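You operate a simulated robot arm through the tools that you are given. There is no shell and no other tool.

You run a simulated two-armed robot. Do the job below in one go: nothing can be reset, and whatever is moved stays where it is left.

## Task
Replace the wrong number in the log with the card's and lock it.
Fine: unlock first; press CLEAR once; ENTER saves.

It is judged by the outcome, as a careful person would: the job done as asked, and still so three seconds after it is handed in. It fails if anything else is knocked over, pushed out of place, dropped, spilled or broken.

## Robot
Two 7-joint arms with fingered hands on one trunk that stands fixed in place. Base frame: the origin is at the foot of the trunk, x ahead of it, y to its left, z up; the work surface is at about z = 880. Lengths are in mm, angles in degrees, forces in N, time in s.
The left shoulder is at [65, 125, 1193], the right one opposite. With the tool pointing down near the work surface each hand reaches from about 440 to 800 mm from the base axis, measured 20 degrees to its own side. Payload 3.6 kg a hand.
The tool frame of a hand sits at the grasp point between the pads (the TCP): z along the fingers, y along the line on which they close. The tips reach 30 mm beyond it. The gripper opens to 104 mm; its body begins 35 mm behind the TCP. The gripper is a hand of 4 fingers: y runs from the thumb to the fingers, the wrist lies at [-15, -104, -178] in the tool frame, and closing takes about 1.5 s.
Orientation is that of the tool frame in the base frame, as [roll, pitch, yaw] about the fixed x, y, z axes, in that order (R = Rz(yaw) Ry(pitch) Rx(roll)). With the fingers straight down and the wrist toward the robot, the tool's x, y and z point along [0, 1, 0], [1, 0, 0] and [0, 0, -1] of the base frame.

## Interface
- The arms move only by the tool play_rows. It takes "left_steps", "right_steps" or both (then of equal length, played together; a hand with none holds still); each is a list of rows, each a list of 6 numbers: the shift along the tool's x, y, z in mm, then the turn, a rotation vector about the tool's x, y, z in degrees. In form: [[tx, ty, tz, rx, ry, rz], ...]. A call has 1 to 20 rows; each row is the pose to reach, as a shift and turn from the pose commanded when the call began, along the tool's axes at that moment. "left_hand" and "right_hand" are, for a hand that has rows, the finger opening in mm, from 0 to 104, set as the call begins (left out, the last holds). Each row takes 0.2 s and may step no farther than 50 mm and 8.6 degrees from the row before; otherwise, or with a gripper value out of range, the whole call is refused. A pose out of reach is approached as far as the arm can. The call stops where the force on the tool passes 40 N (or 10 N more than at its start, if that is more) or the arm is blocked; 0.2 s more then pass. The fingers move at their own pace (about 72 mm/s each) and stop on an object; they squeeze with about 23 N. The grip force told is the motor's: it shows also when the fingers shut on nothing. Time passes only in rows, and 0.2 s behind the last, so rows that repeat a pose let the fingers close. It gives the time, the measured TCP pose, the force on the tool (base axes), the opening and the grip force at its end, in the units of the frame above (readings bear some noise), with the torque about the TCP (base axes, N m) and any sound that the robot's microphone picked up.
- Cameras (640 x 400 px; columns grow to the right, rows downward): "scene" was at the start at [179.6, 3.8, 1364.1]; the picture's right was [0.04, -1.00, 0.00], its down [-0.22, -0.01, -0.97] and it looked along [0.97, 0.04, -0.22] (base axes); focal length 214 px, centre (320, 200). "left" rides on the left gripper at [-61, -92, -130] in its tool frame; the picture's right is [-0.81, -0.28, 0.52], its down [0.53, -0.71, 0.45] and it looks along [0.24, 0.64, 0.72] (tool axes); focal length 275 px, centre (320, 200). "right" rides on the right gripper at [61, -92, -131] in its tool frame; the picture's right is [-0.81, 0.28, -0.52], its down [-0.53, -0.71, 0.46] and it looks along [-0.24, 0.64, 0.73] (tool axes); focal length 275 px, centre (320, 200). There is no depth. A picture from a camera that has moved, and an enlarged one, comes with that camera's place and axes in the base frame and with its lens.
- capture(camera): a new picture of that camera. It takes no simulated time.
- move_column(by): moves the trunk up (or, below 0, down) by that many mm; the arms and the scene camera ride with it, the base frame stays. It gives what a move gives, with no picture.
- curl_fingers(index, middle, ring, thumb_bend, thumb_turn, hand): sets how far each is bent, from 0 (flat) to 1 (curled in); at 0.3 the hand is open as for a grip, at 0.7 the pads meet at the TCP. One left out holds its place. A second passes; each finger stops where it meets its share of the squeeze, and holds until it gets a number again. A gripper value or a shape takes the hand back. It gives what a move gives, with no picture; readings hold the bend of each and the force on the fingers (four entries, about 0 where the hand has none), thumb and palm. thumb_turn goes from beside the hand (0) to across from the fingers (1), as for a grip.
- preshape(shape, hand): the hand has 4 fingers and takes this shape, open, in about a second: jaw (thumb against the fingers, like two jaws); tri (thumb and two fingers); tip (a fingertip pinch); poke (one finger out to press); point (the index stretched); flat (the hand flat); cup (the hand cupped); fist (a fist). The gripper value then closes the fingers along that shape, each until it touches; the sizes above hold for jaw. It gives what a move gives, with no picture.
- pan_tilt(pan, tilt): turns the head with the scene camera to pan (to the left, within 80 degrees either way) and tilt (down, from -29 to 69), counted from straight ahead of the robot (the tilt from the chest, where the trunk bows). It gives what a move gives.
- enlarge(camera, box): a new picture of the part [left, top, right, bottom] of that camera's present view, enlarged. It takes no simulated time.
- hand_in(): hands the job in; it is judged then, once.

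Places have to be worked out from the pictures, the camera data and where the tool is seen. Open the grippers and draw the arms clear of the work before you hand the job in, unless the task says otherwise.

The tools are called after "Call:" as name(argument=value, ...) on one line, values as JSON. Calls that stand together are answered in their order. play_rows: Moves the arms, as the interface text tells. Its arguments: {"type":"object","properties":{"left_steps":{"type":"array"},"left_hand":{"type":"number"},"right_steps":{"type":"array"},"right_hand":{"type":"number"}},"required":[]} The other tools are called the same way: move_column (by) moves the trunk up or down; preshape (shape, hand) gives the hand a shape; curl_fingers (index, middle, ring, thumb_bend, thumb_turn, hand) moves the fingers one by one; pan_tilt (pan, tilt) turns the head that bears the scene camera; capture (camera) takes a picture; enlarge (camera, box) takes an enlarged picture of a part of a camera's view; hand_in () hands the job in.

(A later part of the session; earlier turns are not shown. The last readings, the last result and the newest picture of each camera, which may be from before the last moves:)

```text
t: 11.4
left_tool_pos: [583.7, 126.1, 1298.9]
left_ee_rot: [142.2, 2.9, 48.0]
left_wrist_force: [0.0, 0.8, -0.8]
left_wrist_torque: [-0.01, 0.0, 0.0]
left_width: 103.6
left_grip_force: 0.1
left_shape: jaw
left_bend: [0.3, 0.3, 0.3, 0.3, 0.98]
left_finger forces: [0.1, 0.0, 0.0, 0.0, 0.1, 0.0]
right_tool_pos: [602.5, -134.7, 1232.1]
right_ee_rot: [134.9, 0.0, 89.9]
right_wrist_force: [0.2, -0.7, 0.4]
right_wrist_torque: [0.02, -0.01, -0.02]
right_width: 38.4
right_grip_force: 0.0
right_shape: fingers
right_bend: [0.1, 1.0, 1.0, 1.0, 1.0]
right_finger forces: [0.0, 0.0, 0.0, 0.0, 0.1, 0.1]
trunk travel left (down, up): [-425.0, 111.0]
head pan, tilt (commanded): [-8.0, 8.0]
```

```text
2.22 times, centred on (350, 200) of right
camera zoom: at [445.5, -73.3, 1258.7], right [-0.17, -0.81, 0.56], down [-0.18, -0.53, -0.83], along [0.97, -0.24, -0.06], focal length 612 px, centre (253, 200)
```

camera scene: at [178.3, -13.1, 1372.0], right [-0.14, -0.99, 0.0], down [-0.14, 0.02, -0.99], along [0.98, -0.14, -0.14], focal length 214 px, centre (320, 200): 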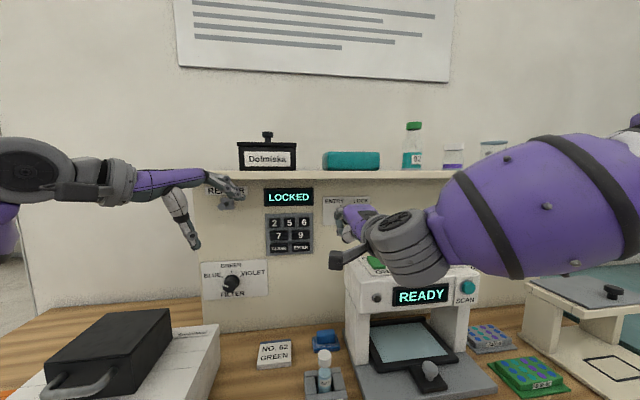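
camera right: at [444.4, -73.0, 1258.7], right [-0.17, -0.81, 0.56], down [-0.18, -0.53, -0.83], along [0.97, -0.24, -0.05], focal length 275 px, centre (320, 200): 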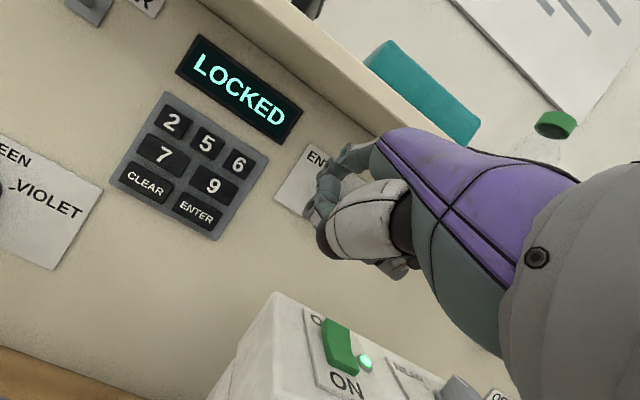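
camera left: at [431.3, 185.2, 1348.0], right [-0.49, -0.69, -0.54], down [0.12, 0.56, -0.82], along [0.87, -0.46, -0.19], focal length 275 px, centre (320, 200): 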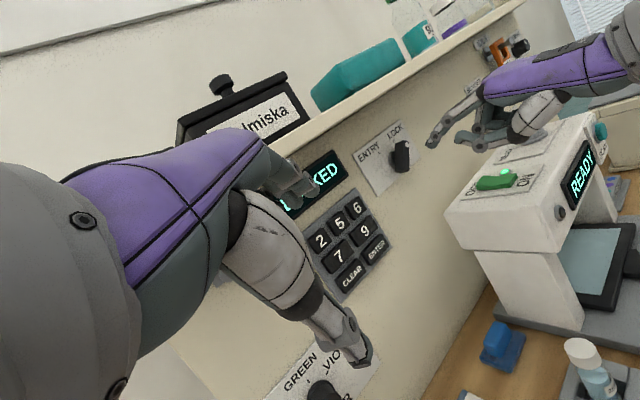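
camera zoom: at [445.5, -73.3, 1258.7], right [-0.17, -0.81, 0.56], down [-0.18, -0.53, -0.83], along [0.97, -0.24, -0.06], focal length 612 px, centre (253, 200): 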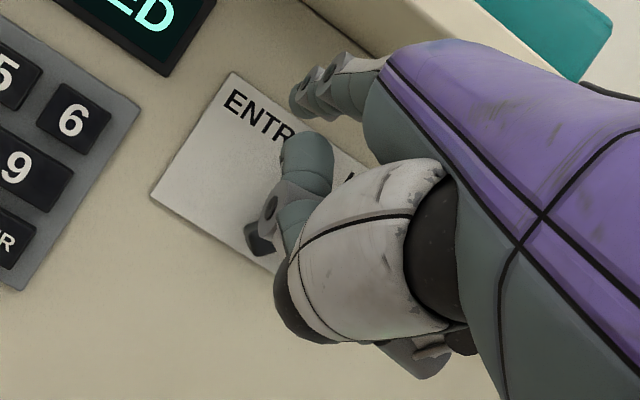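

The index tip is now clean at about (672, −120, 1288), i.e. tool offset ≈(15, 89, 10); the selector axis refines to (y −183, z 1240), face x≈766, plate x≈798. I'll move the fingertip to a pre-contact point on the lower right of the bar, about 25 mm short of its face.

Call:
play_rows(right_steps=[[-24, 2.4, 21.5, 0, 0, 0], [-48, 4.8, 43, 0, 0, 0], [-71, 7.2, 64.5, 0, 0, 0], [-95, 9.6, 86, 0, 0, 0], [-95, 9.6, 86, 0, 0, 0]])

Call:
capture(camera="scene")

Call:
capture(camera="left")

Call:
enlarge(camera="left", box=[360, 80, 520, 200])

Call:
enlarge(camera="scene", box=[316, 185, 396, 245])

Call:
capture(camera="right")

```text
t: 12.6
left_tool_pos: [583.2, 127.1, 1299.5]
left_ee_rot: [142.2, 2.8, 48.1]
left_wrist_force: [-0.9, 0.9, -0.2]
left_wrist_torque: [-0.01, 0.02, -0.02]
left_width: 103.5
left_grip_force: 0.0
left_shape: jaw
left_bend: [0.3, 0.3, 0.3, 0.3, 0.98]
left_finger forces: [0.1, 0.0, 0.1, 0.1, 0.1, 0.0]
right_tool_pos: [671.2, -232.5, 1180.7]
right_ee_rot: [134.9, 0.1, 89.9]
right_wrist_force: [-0.4, -0.2, 0.1]
right_wrist_torque: [0.0, 0.01, 0.02]
right_width: 38.4
right_grip_force: 0.0
right_shape: fingers
right_bend: [0.1, 1.0, 1.0, 1.0, 1.0]
right_finger forces: [0.1, 0.1, 0.0, 0.0, 0.0, 0.0]
trunk travel left (down, up): [-425.0, 111.0]
head pan, tilt (commanded): [-8.0, 8.0]
```

```text
taken
camera scene: at [177.8, -12.9, 1372.1], right [-0.14, -0.99, 0.0], down [-0.14, 0.02, -0.99], along [0.98, -0.14, -0.14], focal length 214 px, centre (320, 200)
```

scene: 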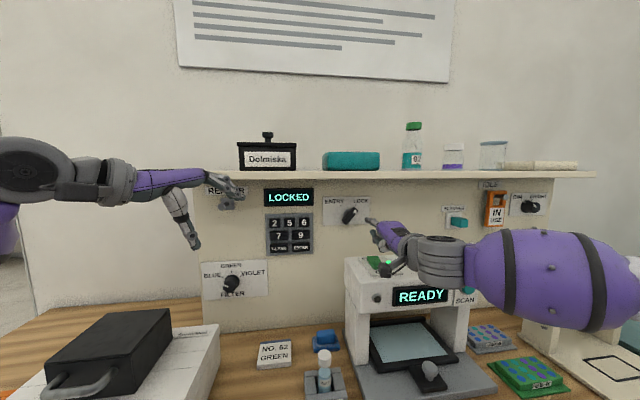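

```text
taken
camera left: at [430.7, 185.4, 1348.3], right [-0.49, -0.69, -0.54], down [0.12, 0.56, -0.82], along [0.87, -0.46, -0.19], focal length 275 px, centre (320, 200)
```

left: 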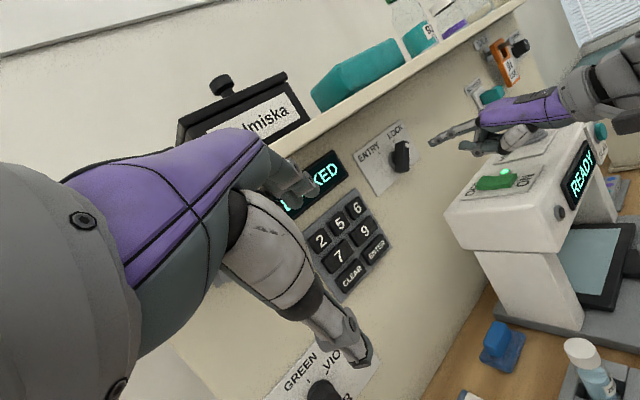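

```text
3.33 times, centred on (440, 140) of left
camera zoom: at [430.7, 185.4, 1348.3], right [-0.49, -0.69, -0.54], down [0.12, 0.56, -0.82], along [0.87, -0.46, -0.19], focal length 918 px, centre (-80, 400)
```

zoom: 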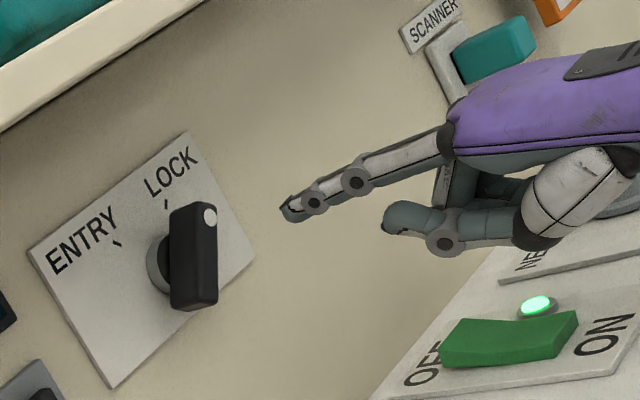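

```text
6.67 times, centred on (356, 215) of scene
camera zoom: at [177.8, -12.9, 1372.1], right [-0.14, -0.99, 0.0], down [-0.14, 0.02, -0.99], along [0.98, -0.14, -0.14], focal length 1430 px, centre (80, 100)
```

zoom: 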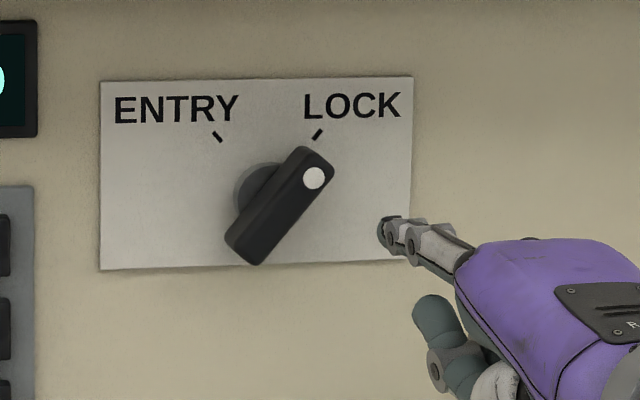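

```text
taken
camera right: at [514.3, -172.0, 1205.3], right [-0.17, -0.81, 0.56], down [-0.18, -0.53, -0.83], along [0.97, -0.25, -0.05], focal length 275 px, centre (320, 200)
```

right: 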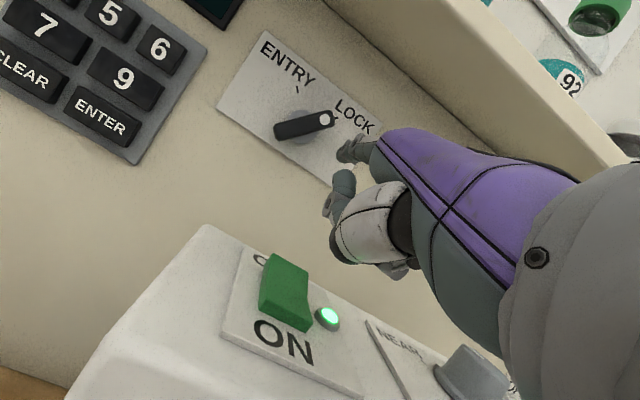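

The measured tip is (742, −220, 1234), matching the model, and it is ~16 mm clear of the bar's lower right side. I'll push in 38 mm along x so the fingertip sits beside the bar, then check.

Call:
play_rows(right_steps=[[0, 9, 9, 0, 0, 0], [0, 18, 18, 0, 0, 0], [0, 27, 27, 0, 0, 0], [0, 27, 27, 0, 0, 0]])

Call:
enlarge(camera="left", box=[360, 80, 520, 200])

Call:
enlarge(camera="scene", box=[316, 185, 396, 245])

Call:
enlarge(camera="right", box=[240, 60, 440, 260])

```text
t: 13.6
left_tool_pos: [583.5, 126.5, 1298.4]
left_ee_rot: [142.1, 2.8, 48.1]
left_wrist_force: [-0.4, -0.5, 0.0]
left_wrist_torque: [-0.01, 0.01, 0.0]
left_width: 103.7
left_grip_force: 0.1
left_shape: jaw
left_bend: [0.3, 0.3, 0.3, 0.3, 0.98]
left_finger forces: [0.0, 0.0, 0.0, 0.0, 0.1, 0.1]
right_tool_pos: [709.8, -231.1, 1180.4]
right_ee_rot: [134.9, 0.0, 90.0]
right_wrist_force: [0.5, 0.4, 0.6]
right_wrist_torque: [-0.01, -0.02, -0.02]
right_width: 38.1
right_grip_force: 0.0
right_shape: fingers
right_bend: [0.1, 1.0, 1.0, 1.0, 1.0]
right_finger forces: [0.0, 0.1, 0.1, 0.1, 0.0, 0.0]
trunk travel left (down, up): [-425.0, 111.0]
head pan, tilt (commanded): [-8.0, 8.0]
```

```text
3.33 times, centred on (440, 140) of left
camera zoom: at [430.8, 185.0, 1348.3], right [-0.49, -0.69, -0.54], down [0.12, 0.56, -0.82], along [0.87, -0.46, -0.19], focal length 918 px, centre (-80, 400)
```

zoom: 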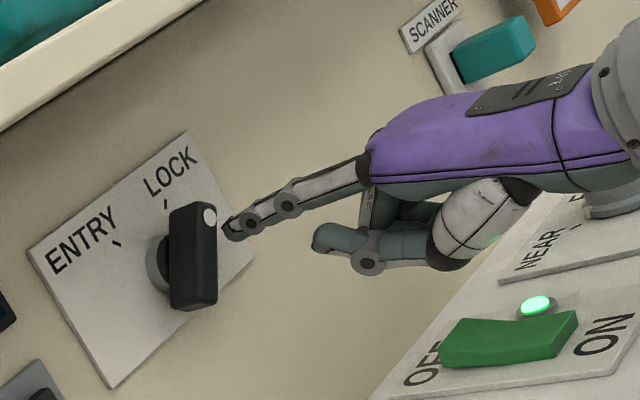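

```text
6.67 times, centred on (356, 215) of scene
camera zoom: at [177.9, -13.3, 1372.0], right [-0.14, -0.99, 0.0], down [-0.14, 0.02, -0.99], along [0.98, -0.14, -0.14], focal length 1430 px, centre (80, 100)
```

zoom: 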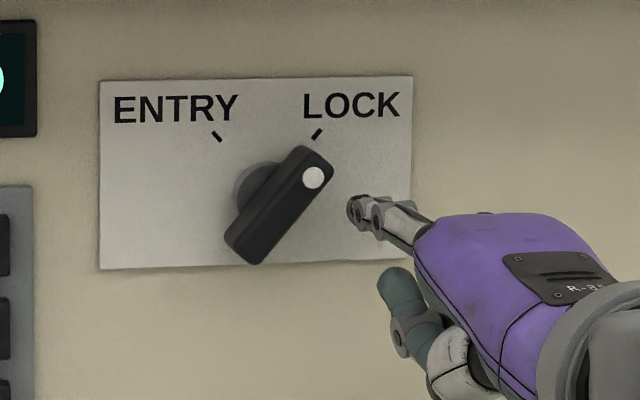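

```text
2.00 times, centred on (340, 160) of right
camera zoom: at [553.0, -172.1, 1206.1], right [-0.17, -0.81, 0.56], down [-0.18, -0.53, -0.83], along [0.97, -0.25, -0.06], focal length 551 px, centre (280, 280)
```

zoom: 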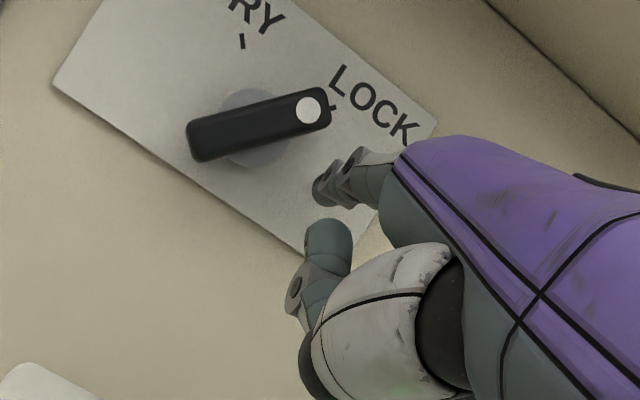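

The tip sits at about (780, −220, 1234), beside the bar with clear space. I'll now sweep it up-left along an arc around the selector axis, pushing the bar from LOCK towards ENTRY, stopping partway to check.

Call:
play_rows(right_steps=[[6, 3, -3, 0, 0, 0], [12.5, 6.6, -6.6, 0, 0, 0], [15.9, 10.3, -10.3, 0, 0, 0], [17.6, 12.8, -12.8, 0, 0, 0], [20.1, 15.1, -15.1, 0, 0, 0], [23, 17, -17, 0, 0, 0], [23, 17, -17, 0, 0, 0]])

Call:
enlarge(camera="scene", box=[316, 185, 396, 245])

Call:
enlarge(camera="left", box=[360, 80, 520, 200])

Call:
enlarge(camera="right", box=[240, 60, 440, 260])

```text
t: 15.2
left_tool_pos: [583.9, 126.3, 1297.9]
left_ee_rot: [142.1, 2.9, 48.1]
left_wrist_force: [-0.2, 0.3, 0.3]
left_wrist_torque: [0.02, 0.0, -0.04]
left_width: 103.8
left_grip_force: 0.0
left_shape: jaw
left_bend: [0.3, 0.3, 0.3, 0.3, 0.98]
left_finger forces: [0.0, 0.0, 0.0, 0.1, 0.1, 0.1]
right_tool_pos: [709.7, -210.2, 1202.0]
right_ee_rot: [134.8, -0.1, 90.0]
right_wrist_force: [-0.2, 0.2, 0.6]
right_wrist_torque: [0.04, 0.02, 0.0]
right_width: 38.4
right_grip_force: 0.0
right_shape: fingers
right_bend: [0.1, 1.0, 1.0, 1.0, 1.0]
right_finger forces: [0.1, 0.1, 0.1, 0.0, 0.1, 0.0]
trunk travel left (down, up): [-425.0, 111.0]
head pan, tilt (commanded): [-8.0, 8.0]
```

```text
6.67 times, centred on (356, 215) of scene
camera zoom: at [178.1, -13.2, 1372.0], right [-0.14, -0.99, 0.0], down [-0.14, 0.02, -0.99], along [0.98, -0.14, -0.14], focal length 1430 px, centre (80, 100)
```

zoom: 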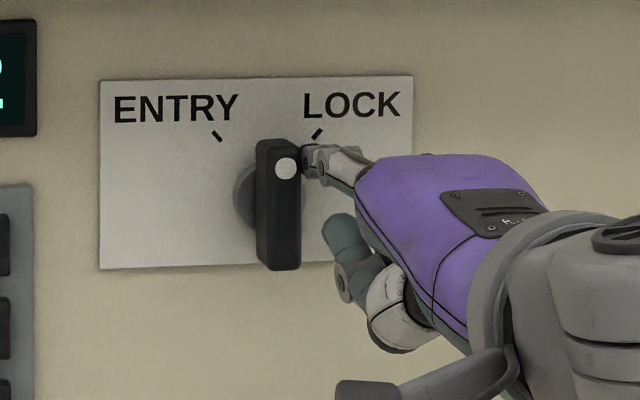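

```text
3.33 times, centred on (440, 140) of left
camera zoom: at [431.0, 185.0, 1348.2], right [-0.49, -0.69, -0.54], down [0.12, 0.56, -0.82], along [0.87, -0.46, -0.19], focal length 918 px, centre (-80, 400)
```

zoom: 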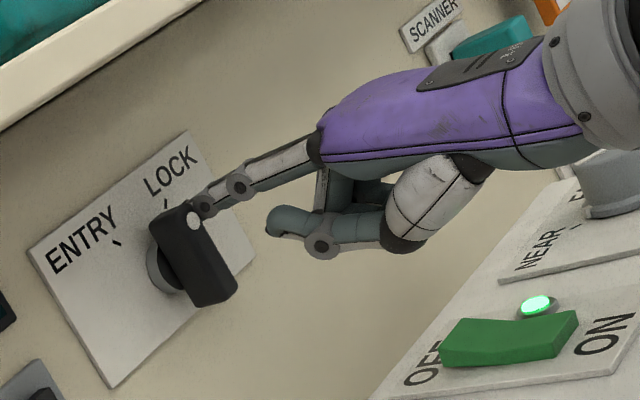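

```text
2.00 times, centred on (340, 160) of right
camera zoom: at [553.8, -148.2, 1229.3], right [-0.17, -0.81, 0.56], down [-0.18, -0.53, -0.83], along [0.97, -0.25, -0.06], focal length 551 px, centre (280, 280)
```

zoom: 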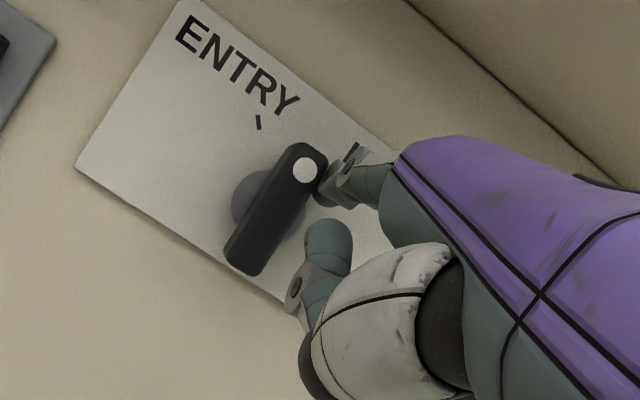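

The bar followed and is now upright, and the display has already changed. I'll continue the arc to the ENTRY tick.

Call:
play_rows(right_steps=[[3.3, 1.5, -1.5, 0, 0, 0], [7, 2.6, -2.6, 0, 0, 0], [10.9, 3.2, -3.2, 0, 0, 0], [14.9, 3.4, -3.4, 0, 0, 0], [14.9, 3.4, -3.4, 0, 0, 0]])

Call:
enlarge(camera="scene", box=[250, 175, 378, 255])

Call:
enlarge(camera="right", box=[200, 40, 400, 240])

```text
t: 16.4
left_tool_pos: [582.9, 128.1, 1298.2]
left_ee_rot: [142.2, 2.8, 48.1]
left_wrist_force: [-0.1, 0.7, -0.8]
left_wrist_torque: [0.03, -0.02, -0.02]
left_width: 103.7
left_grip_force: 0.0
left_shape: jaw
left_bend: [0.3, 0.3, 0.3, 0.3, 0.98]
left_finger forces: [0.0, 0.0, 0.0, 0.0, 0.0, 0.1]
right_tool_pos: [710.3, -194.8, 1207.0]
right_ee_rot: [134.9, 0.0, 89.9]
right_wrist_force: [0.2, 0.3, 0.0]
right_wrist_torque: [-0.03, -0.01, -0.02]
right_width: 38.3
right_grip_force: 0.1
right_shape: fingers
right_bend: [0.1, 1.0, 1.0, 1.0, 1.0]
right_finger forces: [0.1, 0.1, 0.1, 0.1, 0.0, 0.0]
trunk travel left (down, up): [-425.0, 111.0]
head pan, tilt (commanded): [-8.0, 8.0]
```

```text
5.00 times, centred on (314, 215) of scene
camera zoom: at [178.0, -13.1, 1372.0], right [-0.14, -0.99, 0.0], down [-0.14, 0.02, -0.99], along [0.98, -0.14, -0.14], focal length 1072 px, centre (350, 125)
```

zoom: 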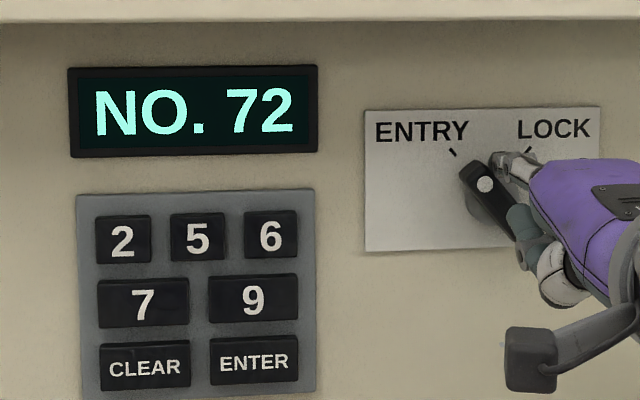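

```text
2.00 times, centred on (300, 140) of right
camera zoom: at [553.1, -133.9, 1233.5], right [-0.17, -0.81, 0.56], down [-0.18, -0.53, -0.83], along [0.97, -0.24, -0.06], focal length 551 px, centre (360, 320)
```

zoom: 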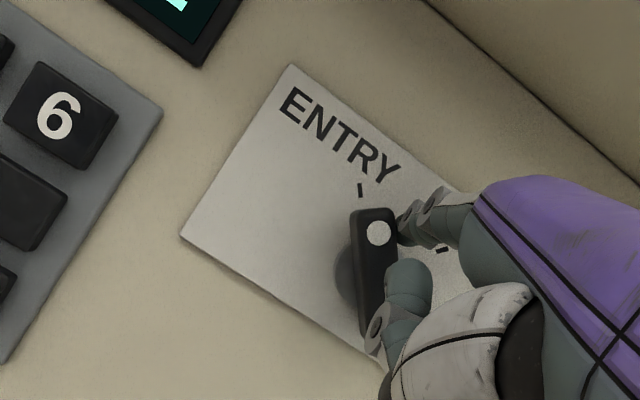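

The display now shows NO. 72 (the wrong number), so entry is unlocked. I'll nudge the bar a few mm further so it sits on the ENTRY mark, then ease off and withdraw from the wall.

Call:
play_rows(right_steps=[[2, 0, 0, 0, 0, 0], [4, -0.4, 0.4, 0, 0, 0], [4, -0.4, 0.4, 0, 0, 0]])

Call:
play_rows(right_steps=[[-5, 2, -2, 0, 0, 0], [-10, 4, -4, 0, 0, 0], [-10, -16, -24, 0, 0, 0], [-10, -38, -46, 0, 0, 0], [-10, -38, -46, 0, 0, 0]])

Call:
capture(camera="scene")

Call:
enlarge(camera="scene", box=[250, 175, 378, 255])

Call:
enlarge(camera="left", box=[270, 80, 470, 300])

```text
t: 17.2
left_tool_pos: [582.7, 126.2, 1298.0]
left_ee_rot: [142.2, 2.7, 48.2]
left_wrist_force: [0.7, 0.6, 0.4]
left_wrist_torque: [-0.01, 0.03, 0.0]
left_width: 103.7
left_grip_force: 0.1
left_shape: jaw
left_bend: [0.3, 0.3, 0.3, 0.3, 0.98]
left_finger forces: [0.0, 0.0, 0.1, 0.0, 0.1, 0.0]
right_tool_pos: [711.0, -190.1, 1206.9]
right_ee_rot: [135.0, 0.0, 89.8]
right_wrist_force: [0.4, -1.2, 0.0]
right_wrist_torque: [0.08, -0.01, -0.1]
right_width: 38.8
right_grip_force: 0.7
right_shape: fingers
right_bend: [0.1, 1.0, 1.0, 1.0, 1.0]
right_finger forces: [1.5, 0.0, 0.1, 0.0, 0.0, 0.0]
trunk travel left (down, up): [-425.0, 111.0]
head pan, tilt (commanded): [-8.0, 8.0]
```

```text
t: 18.4
left_tool_pos: [582.7, 127.0, 1297.4]
left_ee_rot: [142.0, 2.9, 48.0]
left_wrist_force: [0.0, 0.5, 0.0]
left_wrist_torque: [-0.02, 0.02, -0.02]
left_width: 103.6
left_grip_force: 0.0
left_shape: jaw
left_bend: [0.3, 0.3, 0.3, 0.3, 0.98]
left_finger forces: [0.0, 0.1, 0.1, 0.1, 0.1, 0.1]
right_tool_pos: [652.9, -202.1, 1213.4]
right_ee_rot: [135.0, 0.0, 89.8]
right_wrist_force: [0.7, -0.3, 0.7]
right_wrist_torque: [0.04, 0.04, 0.01]
right_width: 38.2
right_grip_force: 0.0
right_shape: fingers
right_bend: [0.1, 1.0, 1.0, 1.0, 1.0]
right_finger forces: [0.0, 0.0, 0.0, 0.0, 0.0, 0.1]
trunk travel left (down, up): [-425.0, 111.0]
head pan, tilt (commanded): [-8.0, 8.0]
```

```text
taken
camera scene: at [178.5, -12.9, 1371.9], right [-0.14, -0.99, 0.0], down [-0.14, 0.02, -0.99], along [0.98, -0.14, -0.14], focal length 214 px, centre (320, 200)
```

scene: 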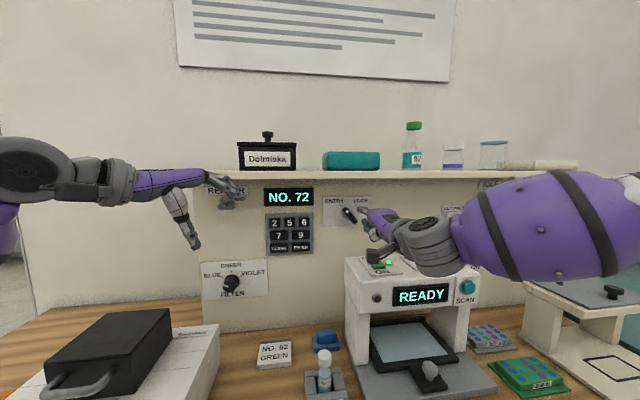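

```text
5.00 times, centred on (314, 215) of scene
camera zoom: at [178.5, -12.9, 1371.9], right [-0.14, -0.99, 0.0], down [-0.14, 0.02, -0.99], along [0.98, -0.14, -0.14], focal length 1072 px, centre (350, 125)
```

zoom: 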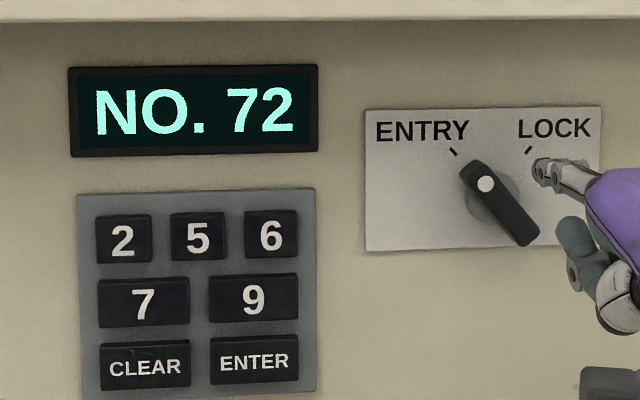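

```text
1.82 times, centred on (370, 190) of left
camera zoom: at [431.5, 185.3, 1348.0], right [-0.49, -0.69, -0.54], down [0.12, 0.56, -0.82], along [0.87, -0.46, -0.19], focal length 500 px, centre (229, 218)
```

zoom: 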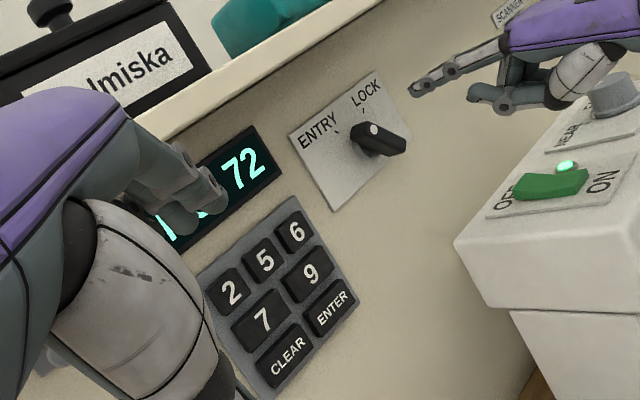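

The selector rests on ENTRY and the display reads NO. 72. Next, CLEAR at (y 21, z 1147): I'll carry the fingertip left at this stand-off depth, then down to ~38 mm in front of CLEAR, and check alignment.

Call:
play_rows(right_steps=[[42, 0, 0, 0, 0, 0], [85, 0, 0, 0, 0, 0], [127, 0, 0, 0, 0, 0], [170, 0, 0, 0, 0, 0], [212, 0, 0, 0, 0, 0], [212, -24, 33, 0, 0, 0], [212, -48, 67, 0, 0, 0], [212, -72, 100, 0, 0, 0], [212, -72, 100, 0, 0, 0]])

Call:
capture(camera="scene")

Call:
capture(camera="left")

Call:
capture(camera="right")

```text
t: 20.4
left_tool_pos: [584.1, 127.0, 1299.0]
left_ee_rot: [142.1, 2.9, 48.1]
left_wrist_force: [0.6, 0.5, -0.9]
left_wrist_torque: [-0.01, -0.03, -0.04]
left_width: 103.9
left_grip_force: 0.0
left_shape: jaw
left_bend: [0.3, 0.3, 0.3, 0.3, 0.98]
left_finger forces: [0.0, 0.1, 0.0, 0.0, 0.1, 0.0]
right_tool_pos: [635.9, -57.7, 1164.3]
right_ee_rot: [135.2, -0.1, 90.1]
right_wrist_force: [0.5, -0.5, 0.0]
right_wrist_torque: [0.01, 0.06, -0.01]
right_width: 38.2
right_grip_force: 0.0
right_shape: fingers
right_bend: [0.1, 1.0, 1.0, 1.0, 1.0]
right_finger forces: [0.1, 0.1, 0.0, 0.1, 0.0, 0.1]
right hand out of reach, approached as far as the arm can: row 4, 5, 6, 7, 8, 9
trunk travel left (down, up): [-425.0, 111.0]
head pan, tilt (commanded): [-8.0, 8.0]
```

```text
taken
camera scene: at [177.8, -13.0, 1372.0], right [-0.14, -0.99, 0.0], down [-0.14, 0.02, -0.99], along [0.98, -0.14, -0.14], focal length 214 px, centre (320, 200)
```

scene: 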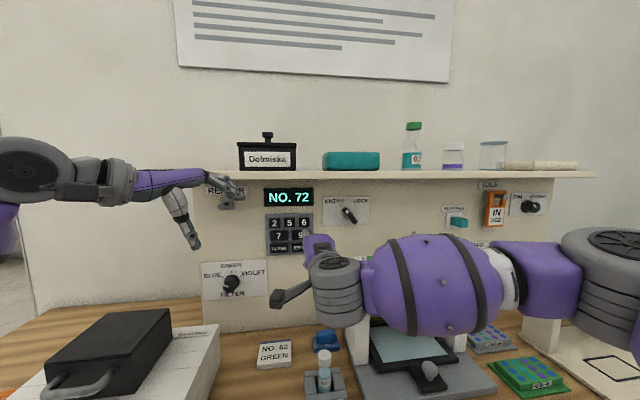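

```text
taken
camera left: at [430.8, 185.3, 1348.3], right [-0.49, -0.69, -0.54], down [0.12, 0.56, -0.82], along [0.87, -0.46, -0.19], focal length 275 px, centre (320, 200)
```

left: 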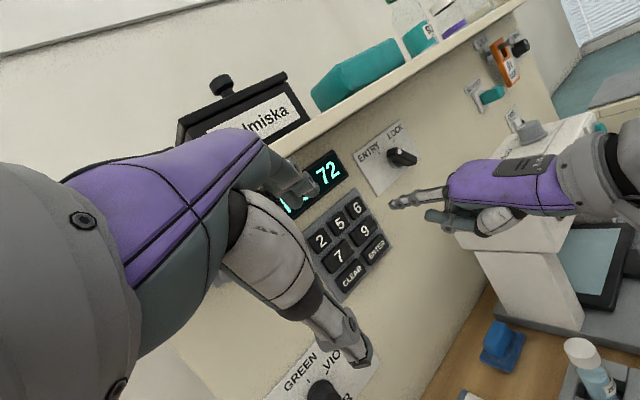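

```text
taken
camera right: at [478.1, 2.6, 1192.1], right [-0.17, -0.81, 0.56], down [-0.18, -0.53, -0.83], along [0.97, -0.24, -0.06], focal length 275 px, centre (320, 200)
```

right: 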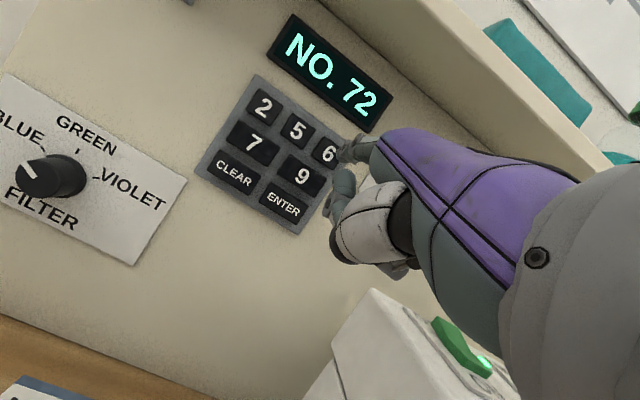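

The arm could not reach that far left with the hand pointing straight ahead (stopped short at y≈−58, touching nothing). I'll back off to the right and up to a reachable pose first, then yaw the hand leftward so the wrist can stay to the right.

Call:
play_rows(right_steps=[[-40, 17, -17, 0, 0, 0], [-80, 34, -34, 0, 0, 0], [-100, 42.4, -42.4, 0, 0, 0], [-100, 42.4, -42.4, 0, 0, 0]])

```text
t: 21.4
left_tool_pos: [584.0, 125.9, 1298.0]
left_ee_rot: [142.2, 2.8, 48.1]
left_wrist_force: [0.0, -0.3, 0.0]
left_wrist_torque: [-0.03, 0.02, 0.0]
left_width: 103.7
left_grip_force: 0.0
left_shape: jaw
left_bend: [0.3, 0.3, 0.3, 0.3, 0.98]
left_finger forces: [0.0, 0.0, 0.0, 0.0, 0.0, 0.1]
right_tool_pos: [639.7, -160.1, 1225.8]
right_ee_rot: [135.0, 0.0, 89.9]
right_wrist_force: [0.0, 0.9, 0.6]
right_wrist_torque: [0.0, 0.0, 0.0]
right_width: 38.0
right_grip_force: 0.2
right_shape: fingers
right_bend: [0.1, 1.0, 1.0, 1.0, 1.0]
right_finger forces: [0.0, 0.0, 0.0, 0.1, 0.1, 0.1]
trunk travel left (down, up): [-425.0, 111.0]
head pan, tilt (commanded): [-8.0, 8.0]
```

The commanded pose tracks the reached pose, now at (640, −160, 1226). I'll yaw the hand 30° to the left while moving left, then lower it in front of CLEAR at a ~50 mm stand-off.

Call:
play_rows(right_steps=[[34, 0, 0, 0, 5.3, -5.3], [68, 0, 0, 0, 10.6, -10.6], [102, 0, 0, 0, 15.9, -15.9], [136, 0, 0, 0, 21.2, -21.2], [136, -23, 40, 0, 21.2, -21.2], [136, -46, 80, 0, 21.2, -21.2], [136, -68.6, 119.5, 0, 21.2, -21.2], [136, -68.6, 119.5, 0, 21.2, -21.2]])

Call:
capture(camera="scene")

Call:
capture(camera="left")

Call:
capture(camera="right")

```text
t: 23.2
left_tool_pos: [583.6, 127.1, 1298.6]
left_ee_rot: [142.1, 2.7, 48.1]
left_wrist_force: [0.8, 0.5, -0.2]
left_wrist_torque: [0.0, -0.01, 0.0]
left_width: 103.4
left_grip_force: 0.0
left_shape: jaw
left_bend: [0.3, 0.3, 0.3, 0.3, 0.98]
left_finger forces: [0.0, 0.1, 0.1, 0.0, 0.1, 0.0]
right_tool_pos: [685.3, -26.8, 1116.7]
right_ee_rot: [136.0, 0.0, 120.2]
right_wrist_force: [-0.1, 0.0, -0.3]
right_wrist_torque: [-0.01, 0.01, 0.04]
right_width: 38.5
right_grip_force: 0.0
right_shape: fingers
right_bend: [0.1, 1.0, 1.0, 1.0, 1.0]
right_finger forces: [0.1, 0.0, 0.0, 0.1, 0.0, 0.0]
right hand out of reach, approached as far as the arm can: row 7, 8
trunk travel left (down, up): [-425.0, 111.0]
head pan, tilt (commanded): [-8.0, 8.0]
```

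```text
taken
camera scene: at [177.9, -13.2, 1372.0], right [-0.14, -0.99, 0.0], down [-0.14, 0.02, -0.99], along [0.98, -0.14, -0.14], focal length 214 px, centre (320, 200)
```

scene: 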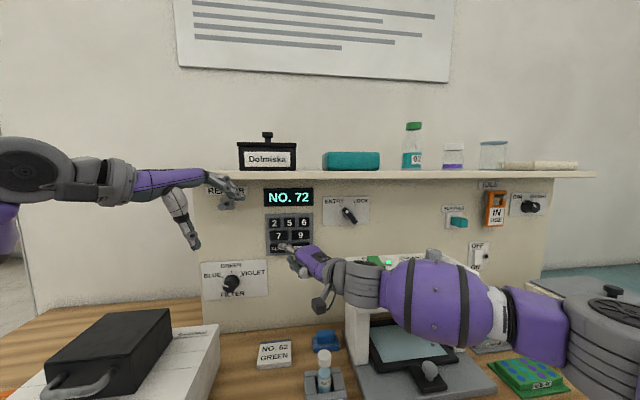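

```text
taken
camera left: at [430.8, 185.1, 1348.3], right [-0.49, -0.69, -0.54], down [0.12, 0.56, -0.82], along [0.87, -0.46, -0.19], focal length 275 px, centre (320, 200)
```

left: 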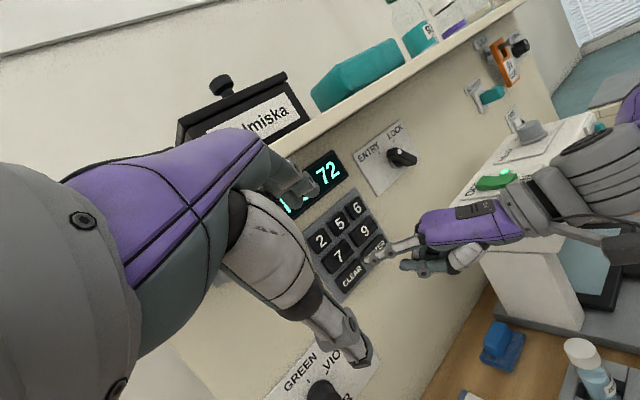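

```text
taken
camera right: at [519.2, -53.1, 1147.3], right [0.27, -0.78, 0.56], down [0.1, -0.56, -0.82], along [0.96, 0.28, -0.07], focal length 275 px, centre (320, 200)
```

right: 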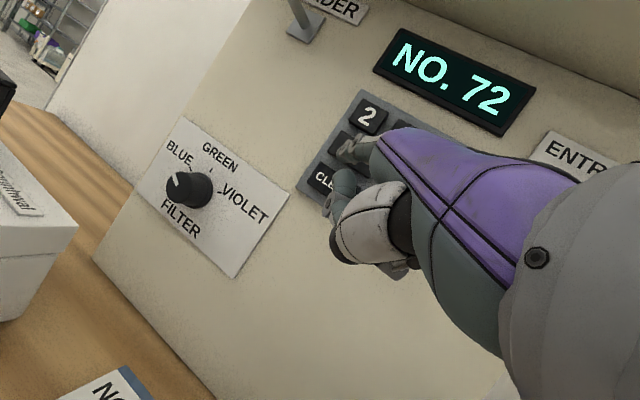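

The tip is now in front of the keypad but the arm ran out of downward travel, and at 30° yaw the wrist would pass close to the scanner corner. I'll pull back to a 15° yaw pose clear of the machine, then lower the trunk so the low keys are within reach.

Call:
play_rows(right_steps=[[-5, 0.6, -29.3, 0, -3.5, 3.5], [-10, 1.2, -58.6, 0, -7, 7], [-14.8, 1.8, -87.8, 0, -10.6, 10.6], [-14.8, 1.8, -87.8, 0, -10.6, 10.6]])

Call:
move_column(by=-80)

Call:
capture(camera="scene")

Call:
capture(camera="left")

```text
t: 24.2
left_tool_pos: [584.6, 127.7, 1297.3]
left_ee_rot: [142.3, 2.8, 48.1]
left_wrist_force: [1.2, -0.6, 0.5]
left_wrist_torque: [-0.01, -0.01, -0.04]
left_width: 103.6
left_grip_force: 0.0
left_shape: jaw
left_bend: [0.3, 0.3, 0.3, 0.3, 0.98]
left_finger forces: [0.0, 0.0, 0.0, 0.0, 0.0, 0.1]
right_tool_pos: [640.9, -68.8, 1181.5]
right_ee_rot: [134.9, -0.1, 105.0]
right_wrist_force: [0.1, -0.7, 0.4]
right_wrist_torque: [-0.02, -0.01, -0.02]
right_width: 38.4
right_grip_force: 0.1
right_shape: fingers
right_bend: [0.1, 1.0, 1.0, 1.0, 1.0]
right_finger forces: [0.0, 0.0, 0.0, 0.0, 0.0, 0.0]
trunk travel left (down, up): [-425.0, 111.0]
head pan, tilt (commanded): [-8.0, 8.0]
```

```text
t: 25.3
left_tool_pos: [582.6, 130.7, 1216.8]
left_ee_rot: [142.1, 2.8, 48.2]
left_wrist_force: [-0.6, 0.9, 0.5]
left_wrist_torque: [0.01, 0.02, 0.01]
left_width: 103.6
left_grip_force: 0.1
left_shape: jaw
left_bend: [0.3, 0.3, 0.3, 0.3, 0.98]
left_finger forces: [0.0, 0.1, 0.1, 0.1, 0.0, 0.1]
right_tool_pos: [639.7, -69.8, 1102.0]
right_ee_rot: [134.9, 0.0, 105.0]
right_wrist_force: [0.3, -0.1, 0.0]
right_wrist_torque: [0.04, 0.02, 0.01]
right_width: 38.3
right_grip_force: 0.0
right_shape: fingers
right_bend: [0.1, 1.0, 1.0, 1.0, 1.0]
right_finger forces: [0.1, 0.0, 0.1, 0.1, 0.1, 0.0]
trunk travel left (down, up): [-345.0, 191.0]
head pan, tilt (commanded): [-8.0, 8.0]
```

```text
taken
camera scene: at [199.5, -13.0, 1289.2], right [-0.14, -0.99, 0.0], down [-0.14, 0.02, -0.99], along [0.98, -0.14, -0.14], focal length 214 px, centre (320, 200)
```

scene: 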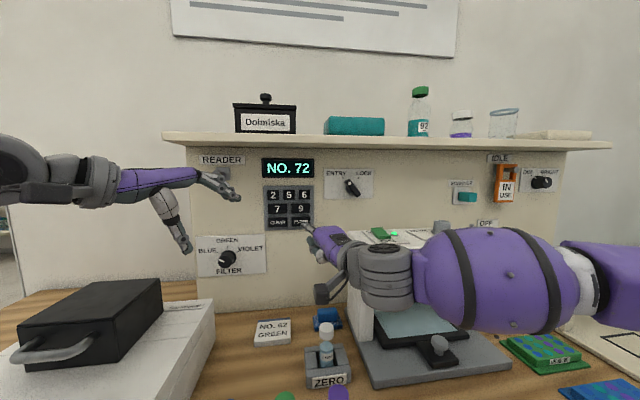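

```text
taken
camera left: at [429.7, 188.6, 1266.8], right [-0.48, -0.69, -0.54], down [0.12, 0.56, -0.82], along [0.87, -0.46, -0.19], focal length 275 px, centre (320, 200)
```

left: 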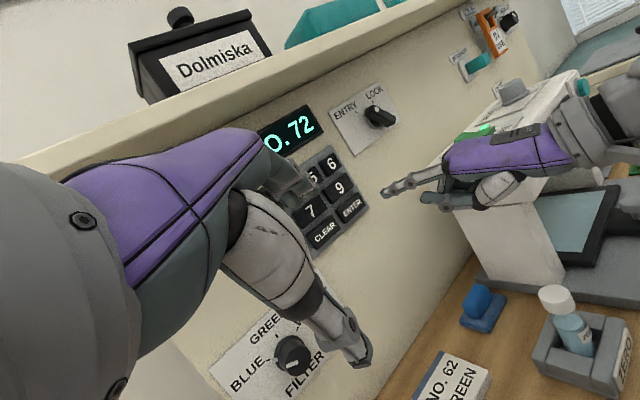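

The trunk is lowered; the tip is at about (704, −41, 1157). I'll move it to about 26 mm in front of CLEAR and verify alignment from all cameras.

Call:
play_rows(right_steps=[[15.7, 13, 17.8, 0, 0, 0], [31.4, 26, 35.5, 0, 0, 0], [47.1, 39.1, 53.3, 0, 0, 0], [47.1, 39.1, 53.3, 0, 0, 0]])

Call:
capture(camera="scene")

Call:
enlarge(camera="scene", box=[250, 150, 378, 250])

Call:
enlarge(camera="left", box=[270, 130, 430, 260])

Call:
capture(camera="right")

```text
t: 26.3
left_tool_pos: [582.8, 131.2, 1217.2]
left_ee_rot: [142.2, 2.9, 48.1]
left_wrist_force: [0.1, 0.7, -0.2]
left_wrist_torque: [0.02, 0.02, 0.01]
left_width: 103.5
left_grip_force: 0.1
left_shape: jaw
left_bend: [0.3, 0.3, 0.3, 0.3, 0.98]
left_finger forces: [0.0, 0.0, 0.0, 0.1, 0.0, 0.0]
right_tool_pos: [679.3, -21.2, 1094.5]
right_ee_rot: [135.0, 0.0, 104.8]
right_wrist_force: [0.4, 0.4, 0.9]
right_wrist_torque: [-0.01, -0.02, 0.0]
right_width: 38.7
right_grip_force: 0.1
right_shape: fingers
right_bend: [0.1, 1.0, 1.0, 1.0, 1.0]
right_finger forces: [0.0, 0.0, 0.1, 0.0, 0.1, 0.0]
right hand out of reach, approached as far as the arm can: row 3, 4
trunk travel left (down, up): [-345.0, 191.0]
head pan, tilt (commanded): [-8.0, 8.0]
```

```text
taken
camera scene: at [199.9, -12.8, 1289.1], right [-0.14, -0.99, 0.0], down [-0.14, 0.02, -0.99], along [0.98, -0.14, -0.14], focal length 214 px, centre (320, 200)
```

scene: 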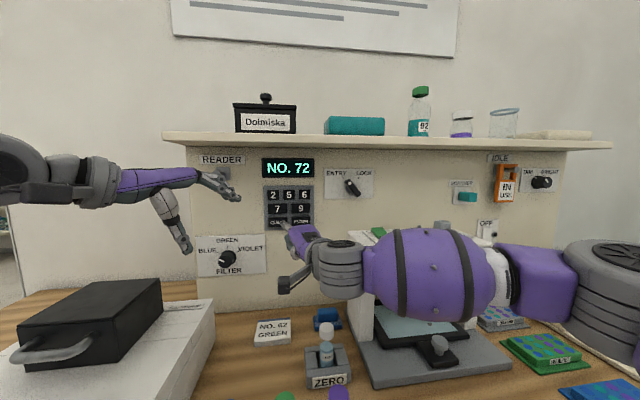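

```text
4.00 times, centred on (314, 200) of scene
camera zoom: at [199.9, -12.8, 1289.1], right [-0.14, -0.99, 0.0], down [-0.14, 0.02, -0.99], along [0.98, -0.14, -0.14], focal length 858 px, centre (344, 200)
```

zoom: 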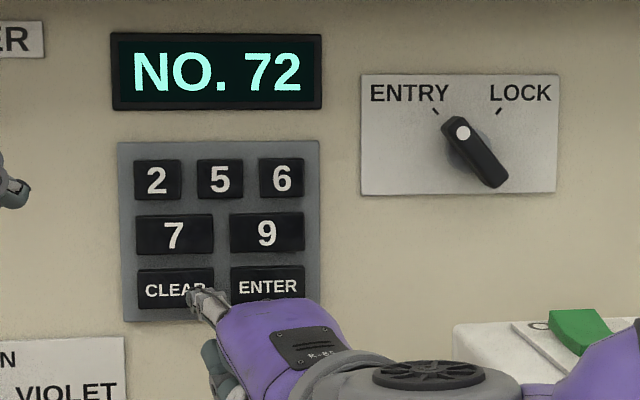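

```text
3.08 times, centred on (350, 195) of left
camera zoom: at [430.3, 188.7, 1266.5], right [-0.49, -0.69, -0.54], down [0.12, 0.56, -0.82], along [0.87, -0.46, -0.19], focal length 847 px, centre (228, 215)
```

zoom: 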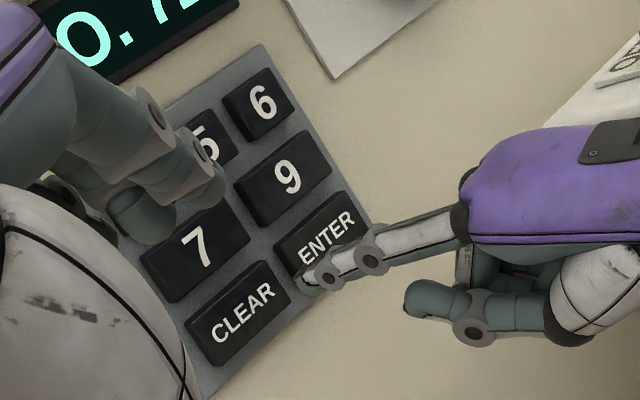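

```text
taken
camera right: at [512.1, -2.1, 1122.6], right [0.04, -0.83, 0.56], down [-0.04, -0.56, -0.83], along [1.0, 0.01, -0.06], focal length 275 px, centre (320, 200)
```

right: 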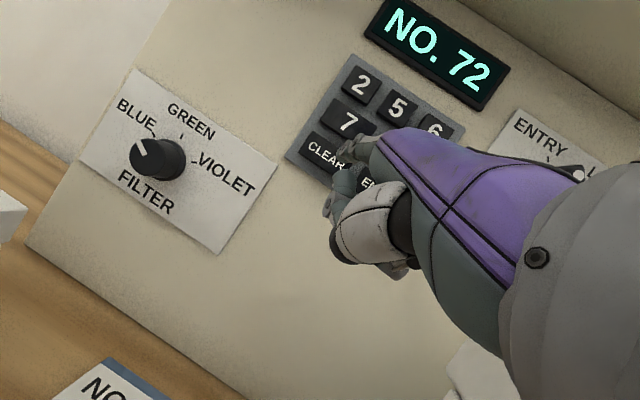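

The tip is at (744, 8, 1151), inside the CLEAR key's outline (key spans y −5…47, z 1134…1161). I'll advance to about 7 mm off the key face and check before pressing.

Call:
play_rows(right_steps=[[-1.9, 9.9, 11.3, 0, 0, 0], [-3.9, 19.8, 22.6, 0, 0, 0], [-3.9, 19.8, 22.6, 0, 0, 0]])

Call:
enlarge(camera="scene", box=[250, 150, 378, 250])

Call:
enlarge(camera="left", box=[270, 130, 430, 260])

Call:
enlarge(camera="right", box=[280, 80, 420, 220])

```text
t: 27.1
left_tool_pos: [583.2, 131.1, 1217.0]
left_ee_rot: [142.2, 2.9, 48.1]
left_wrist_force: [0.4, -0.6, 0.9]
left_wrist_torque: [-0.02, 0.05, -0.01]
left_width: 103.6
left_grip_force: 0.1
left_shape: jaw
left_bend: [0.3, 0.3, 0.3, 0.3, 0.98]
left_finger forces: [0.0, 0.0, 0.0, 0.0, 0.1, 0.0]
right_tool_pos: [687.8, -23.2, 1096.1]
right_ee_rot: [135.0, 0.0, 104.9]
right_wrist_force: [-0.8, -0.1, 0.2]
right_wrist_torque: [0.01, -0.03, 0.0]
right_width: 38.2
right_grip_force: 0.1
right_shape: fingers
right_bend: [0.1, 1.0, 1.0, 1.0, 1.0]
right_finger forces: [0.0, 0.0, 0.0, 0.1, 0.1, 0.0]
right hand out of reach, approached as far as the arm can: row 1, 2, 3
trunk travel left (down, up): [-345.0, 191.0]
head pan, tilt (commanded): [-8.0, 8.0]
```

```text
4.00 times, centred on (314, 200) of scene
camera zoom: at [199.8, -13.1, 1289.1], right [-0.14, -0.99, 0.0], down [-0.14, 0.02, -0.99], along [0.98, -0.14, -0.14], focal length 858 px, centre (344, 200)
```

zoom: 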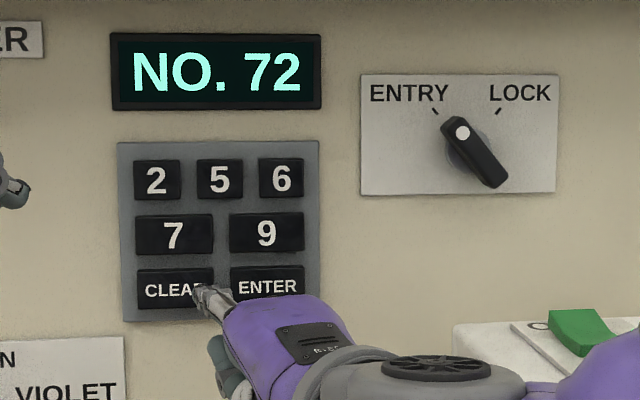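

```text
3.08 times, centred on (350, 195) of left
camera zoom: at [430.2, 188.5, 1266.5], right [-0.49, -0.69, -0.54], down [0.12, 0.56, -0.82], along [0.87, -0.46, -0.19], focal length 847 px, centre (228, 215)
```

zoom: 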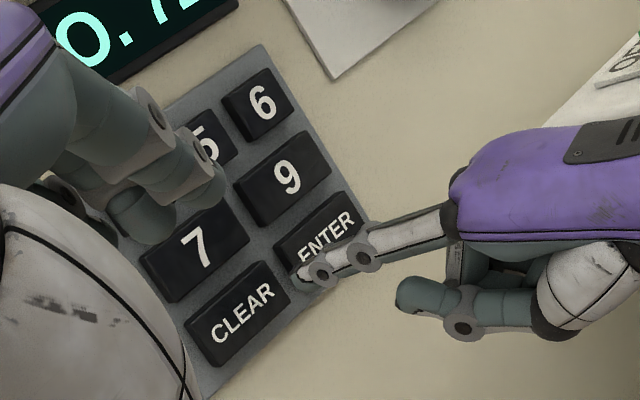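

```text
2.86 times, centred on (350, 150) of right
camera zoom: at [520.5, -5.8, 1122.1], right [0.04, -0.83, 0.56], down [-0.04, -0.56, -0.83], along [1.0, 0.01, -0.06], focal length 786 px, centre (234, 343)
```

zoom: 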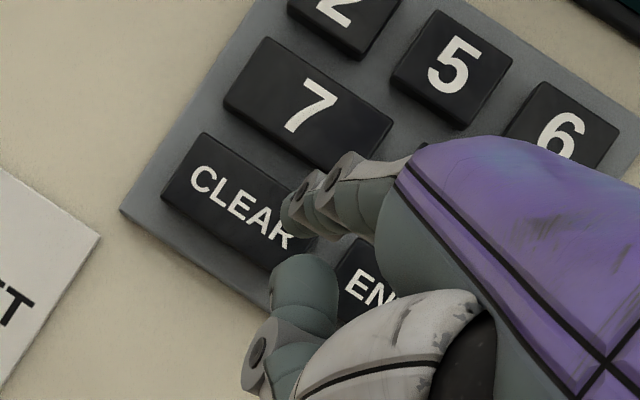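

The arm slid along a reach limit rather than going forward. Tipping the hand nose-down should put the wrist higher and clear of the machine, and the arm is more comfortable there; I'll pitch it down 25° while keeping the tip in front of CLEAR.

Call:
play_rows(right_steps=[[3.5, 1.1, -14, 8.3, 0, 0], [7, 2.2, -28, 16.6, 0, 0], [10.4, 3.3, -41.9, 25, 0, 0], [10.4, 3.3, -41.9, 25, 0, 0]])

Call:
capture(camera="scene")

Call:
enlarge(camera="scene", box=[250, 150, 378, 250])

Call:
enlarge(camera="left", box=[270, 130, 430, 260])

```text
t: 28.1
left_tool_pos: [583.2, 129.6, 1215.9]
left_ee_rot: [142.2, 2.8, 48.1]
left_wrist_force: [-0.3, 0.1, 0.5]
left_wrist_torque: [0.03, 0.0, -0.03]
left_width: 103.7
left_grip_force: 0.0
left_shape: jaw
left_bend: [0.3, 0.3, 0.3, 0.3, 0.98]
left_finger forces: [0.1, 0.0, 0.0, 0.1, 0.1, 0.0]
right_tool_pos: [656.8, -49.5, 1109.9]
right_ee_rot: [160.0, -0.1, 105.0]
right_wrist_force: [0.3, -0.2, 0.2]
right_wrist_torque: [0.04, 0.01, 0.01]
right_width: 38.2
right_grip_force: 0.2
right_shape: fingers
right_bend: [0.1, 1.0, 1.0, 1.0, 1.0]
right_finger forces: [0.0, 0.1, 0.0, 0.0, 0.0, 0.0]
right hand out of reach, approached as far as the arm can: row 1, 2, 3, 4
trunk travel left (down, up): [-345.0, 191.0]
head pan, tilt (commanded): [-8.0, 8.0]
```

```text
taken
camera scene: at [200.4, -13.0, 1289.0], right [-0.14, -0.99, 0.0], down [-0.14, 0.02, -0.99], along [0.98, -0.14, -0.14], focal length 214 px, centre (320, 200)
```

scene: 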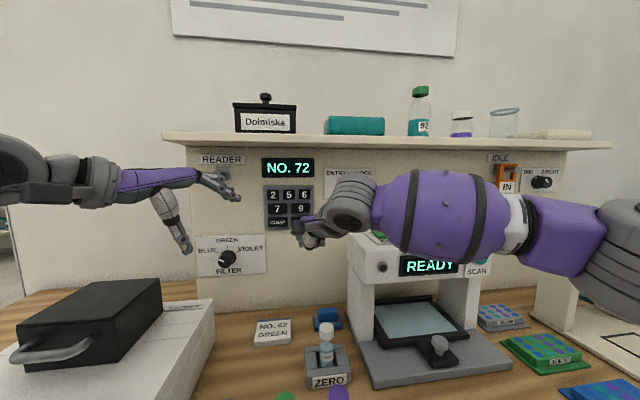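

```text
4.00 times, centred on (314, 200) of scene
camera zoom: at [200.4, -13.0, 1289.0], right [-0.14, -0.99, 0.0], down [-0.14, 0.02, -0.99], along [0.98, -0.14, -0.14], focal length 858 px, centre (344, 200)
```

zoom: 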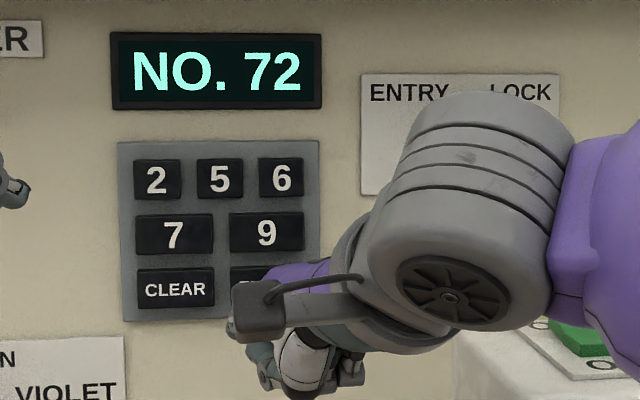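

```text
3.08 times, centred on (350, 195) of left
camera zoom: at [430.7, 188.6, 1266.3], right [-0.49, -0.69, -0.54], down [0.12, 0.56, -0.82], along [0.87, -0.46, -0.19], focal length 847 px, centre (228, 215)
```

zoom: 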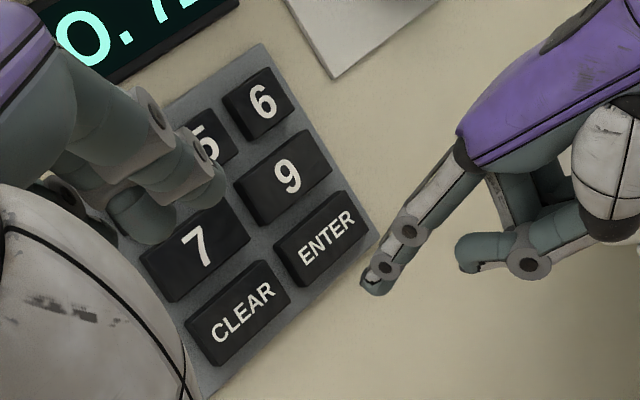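

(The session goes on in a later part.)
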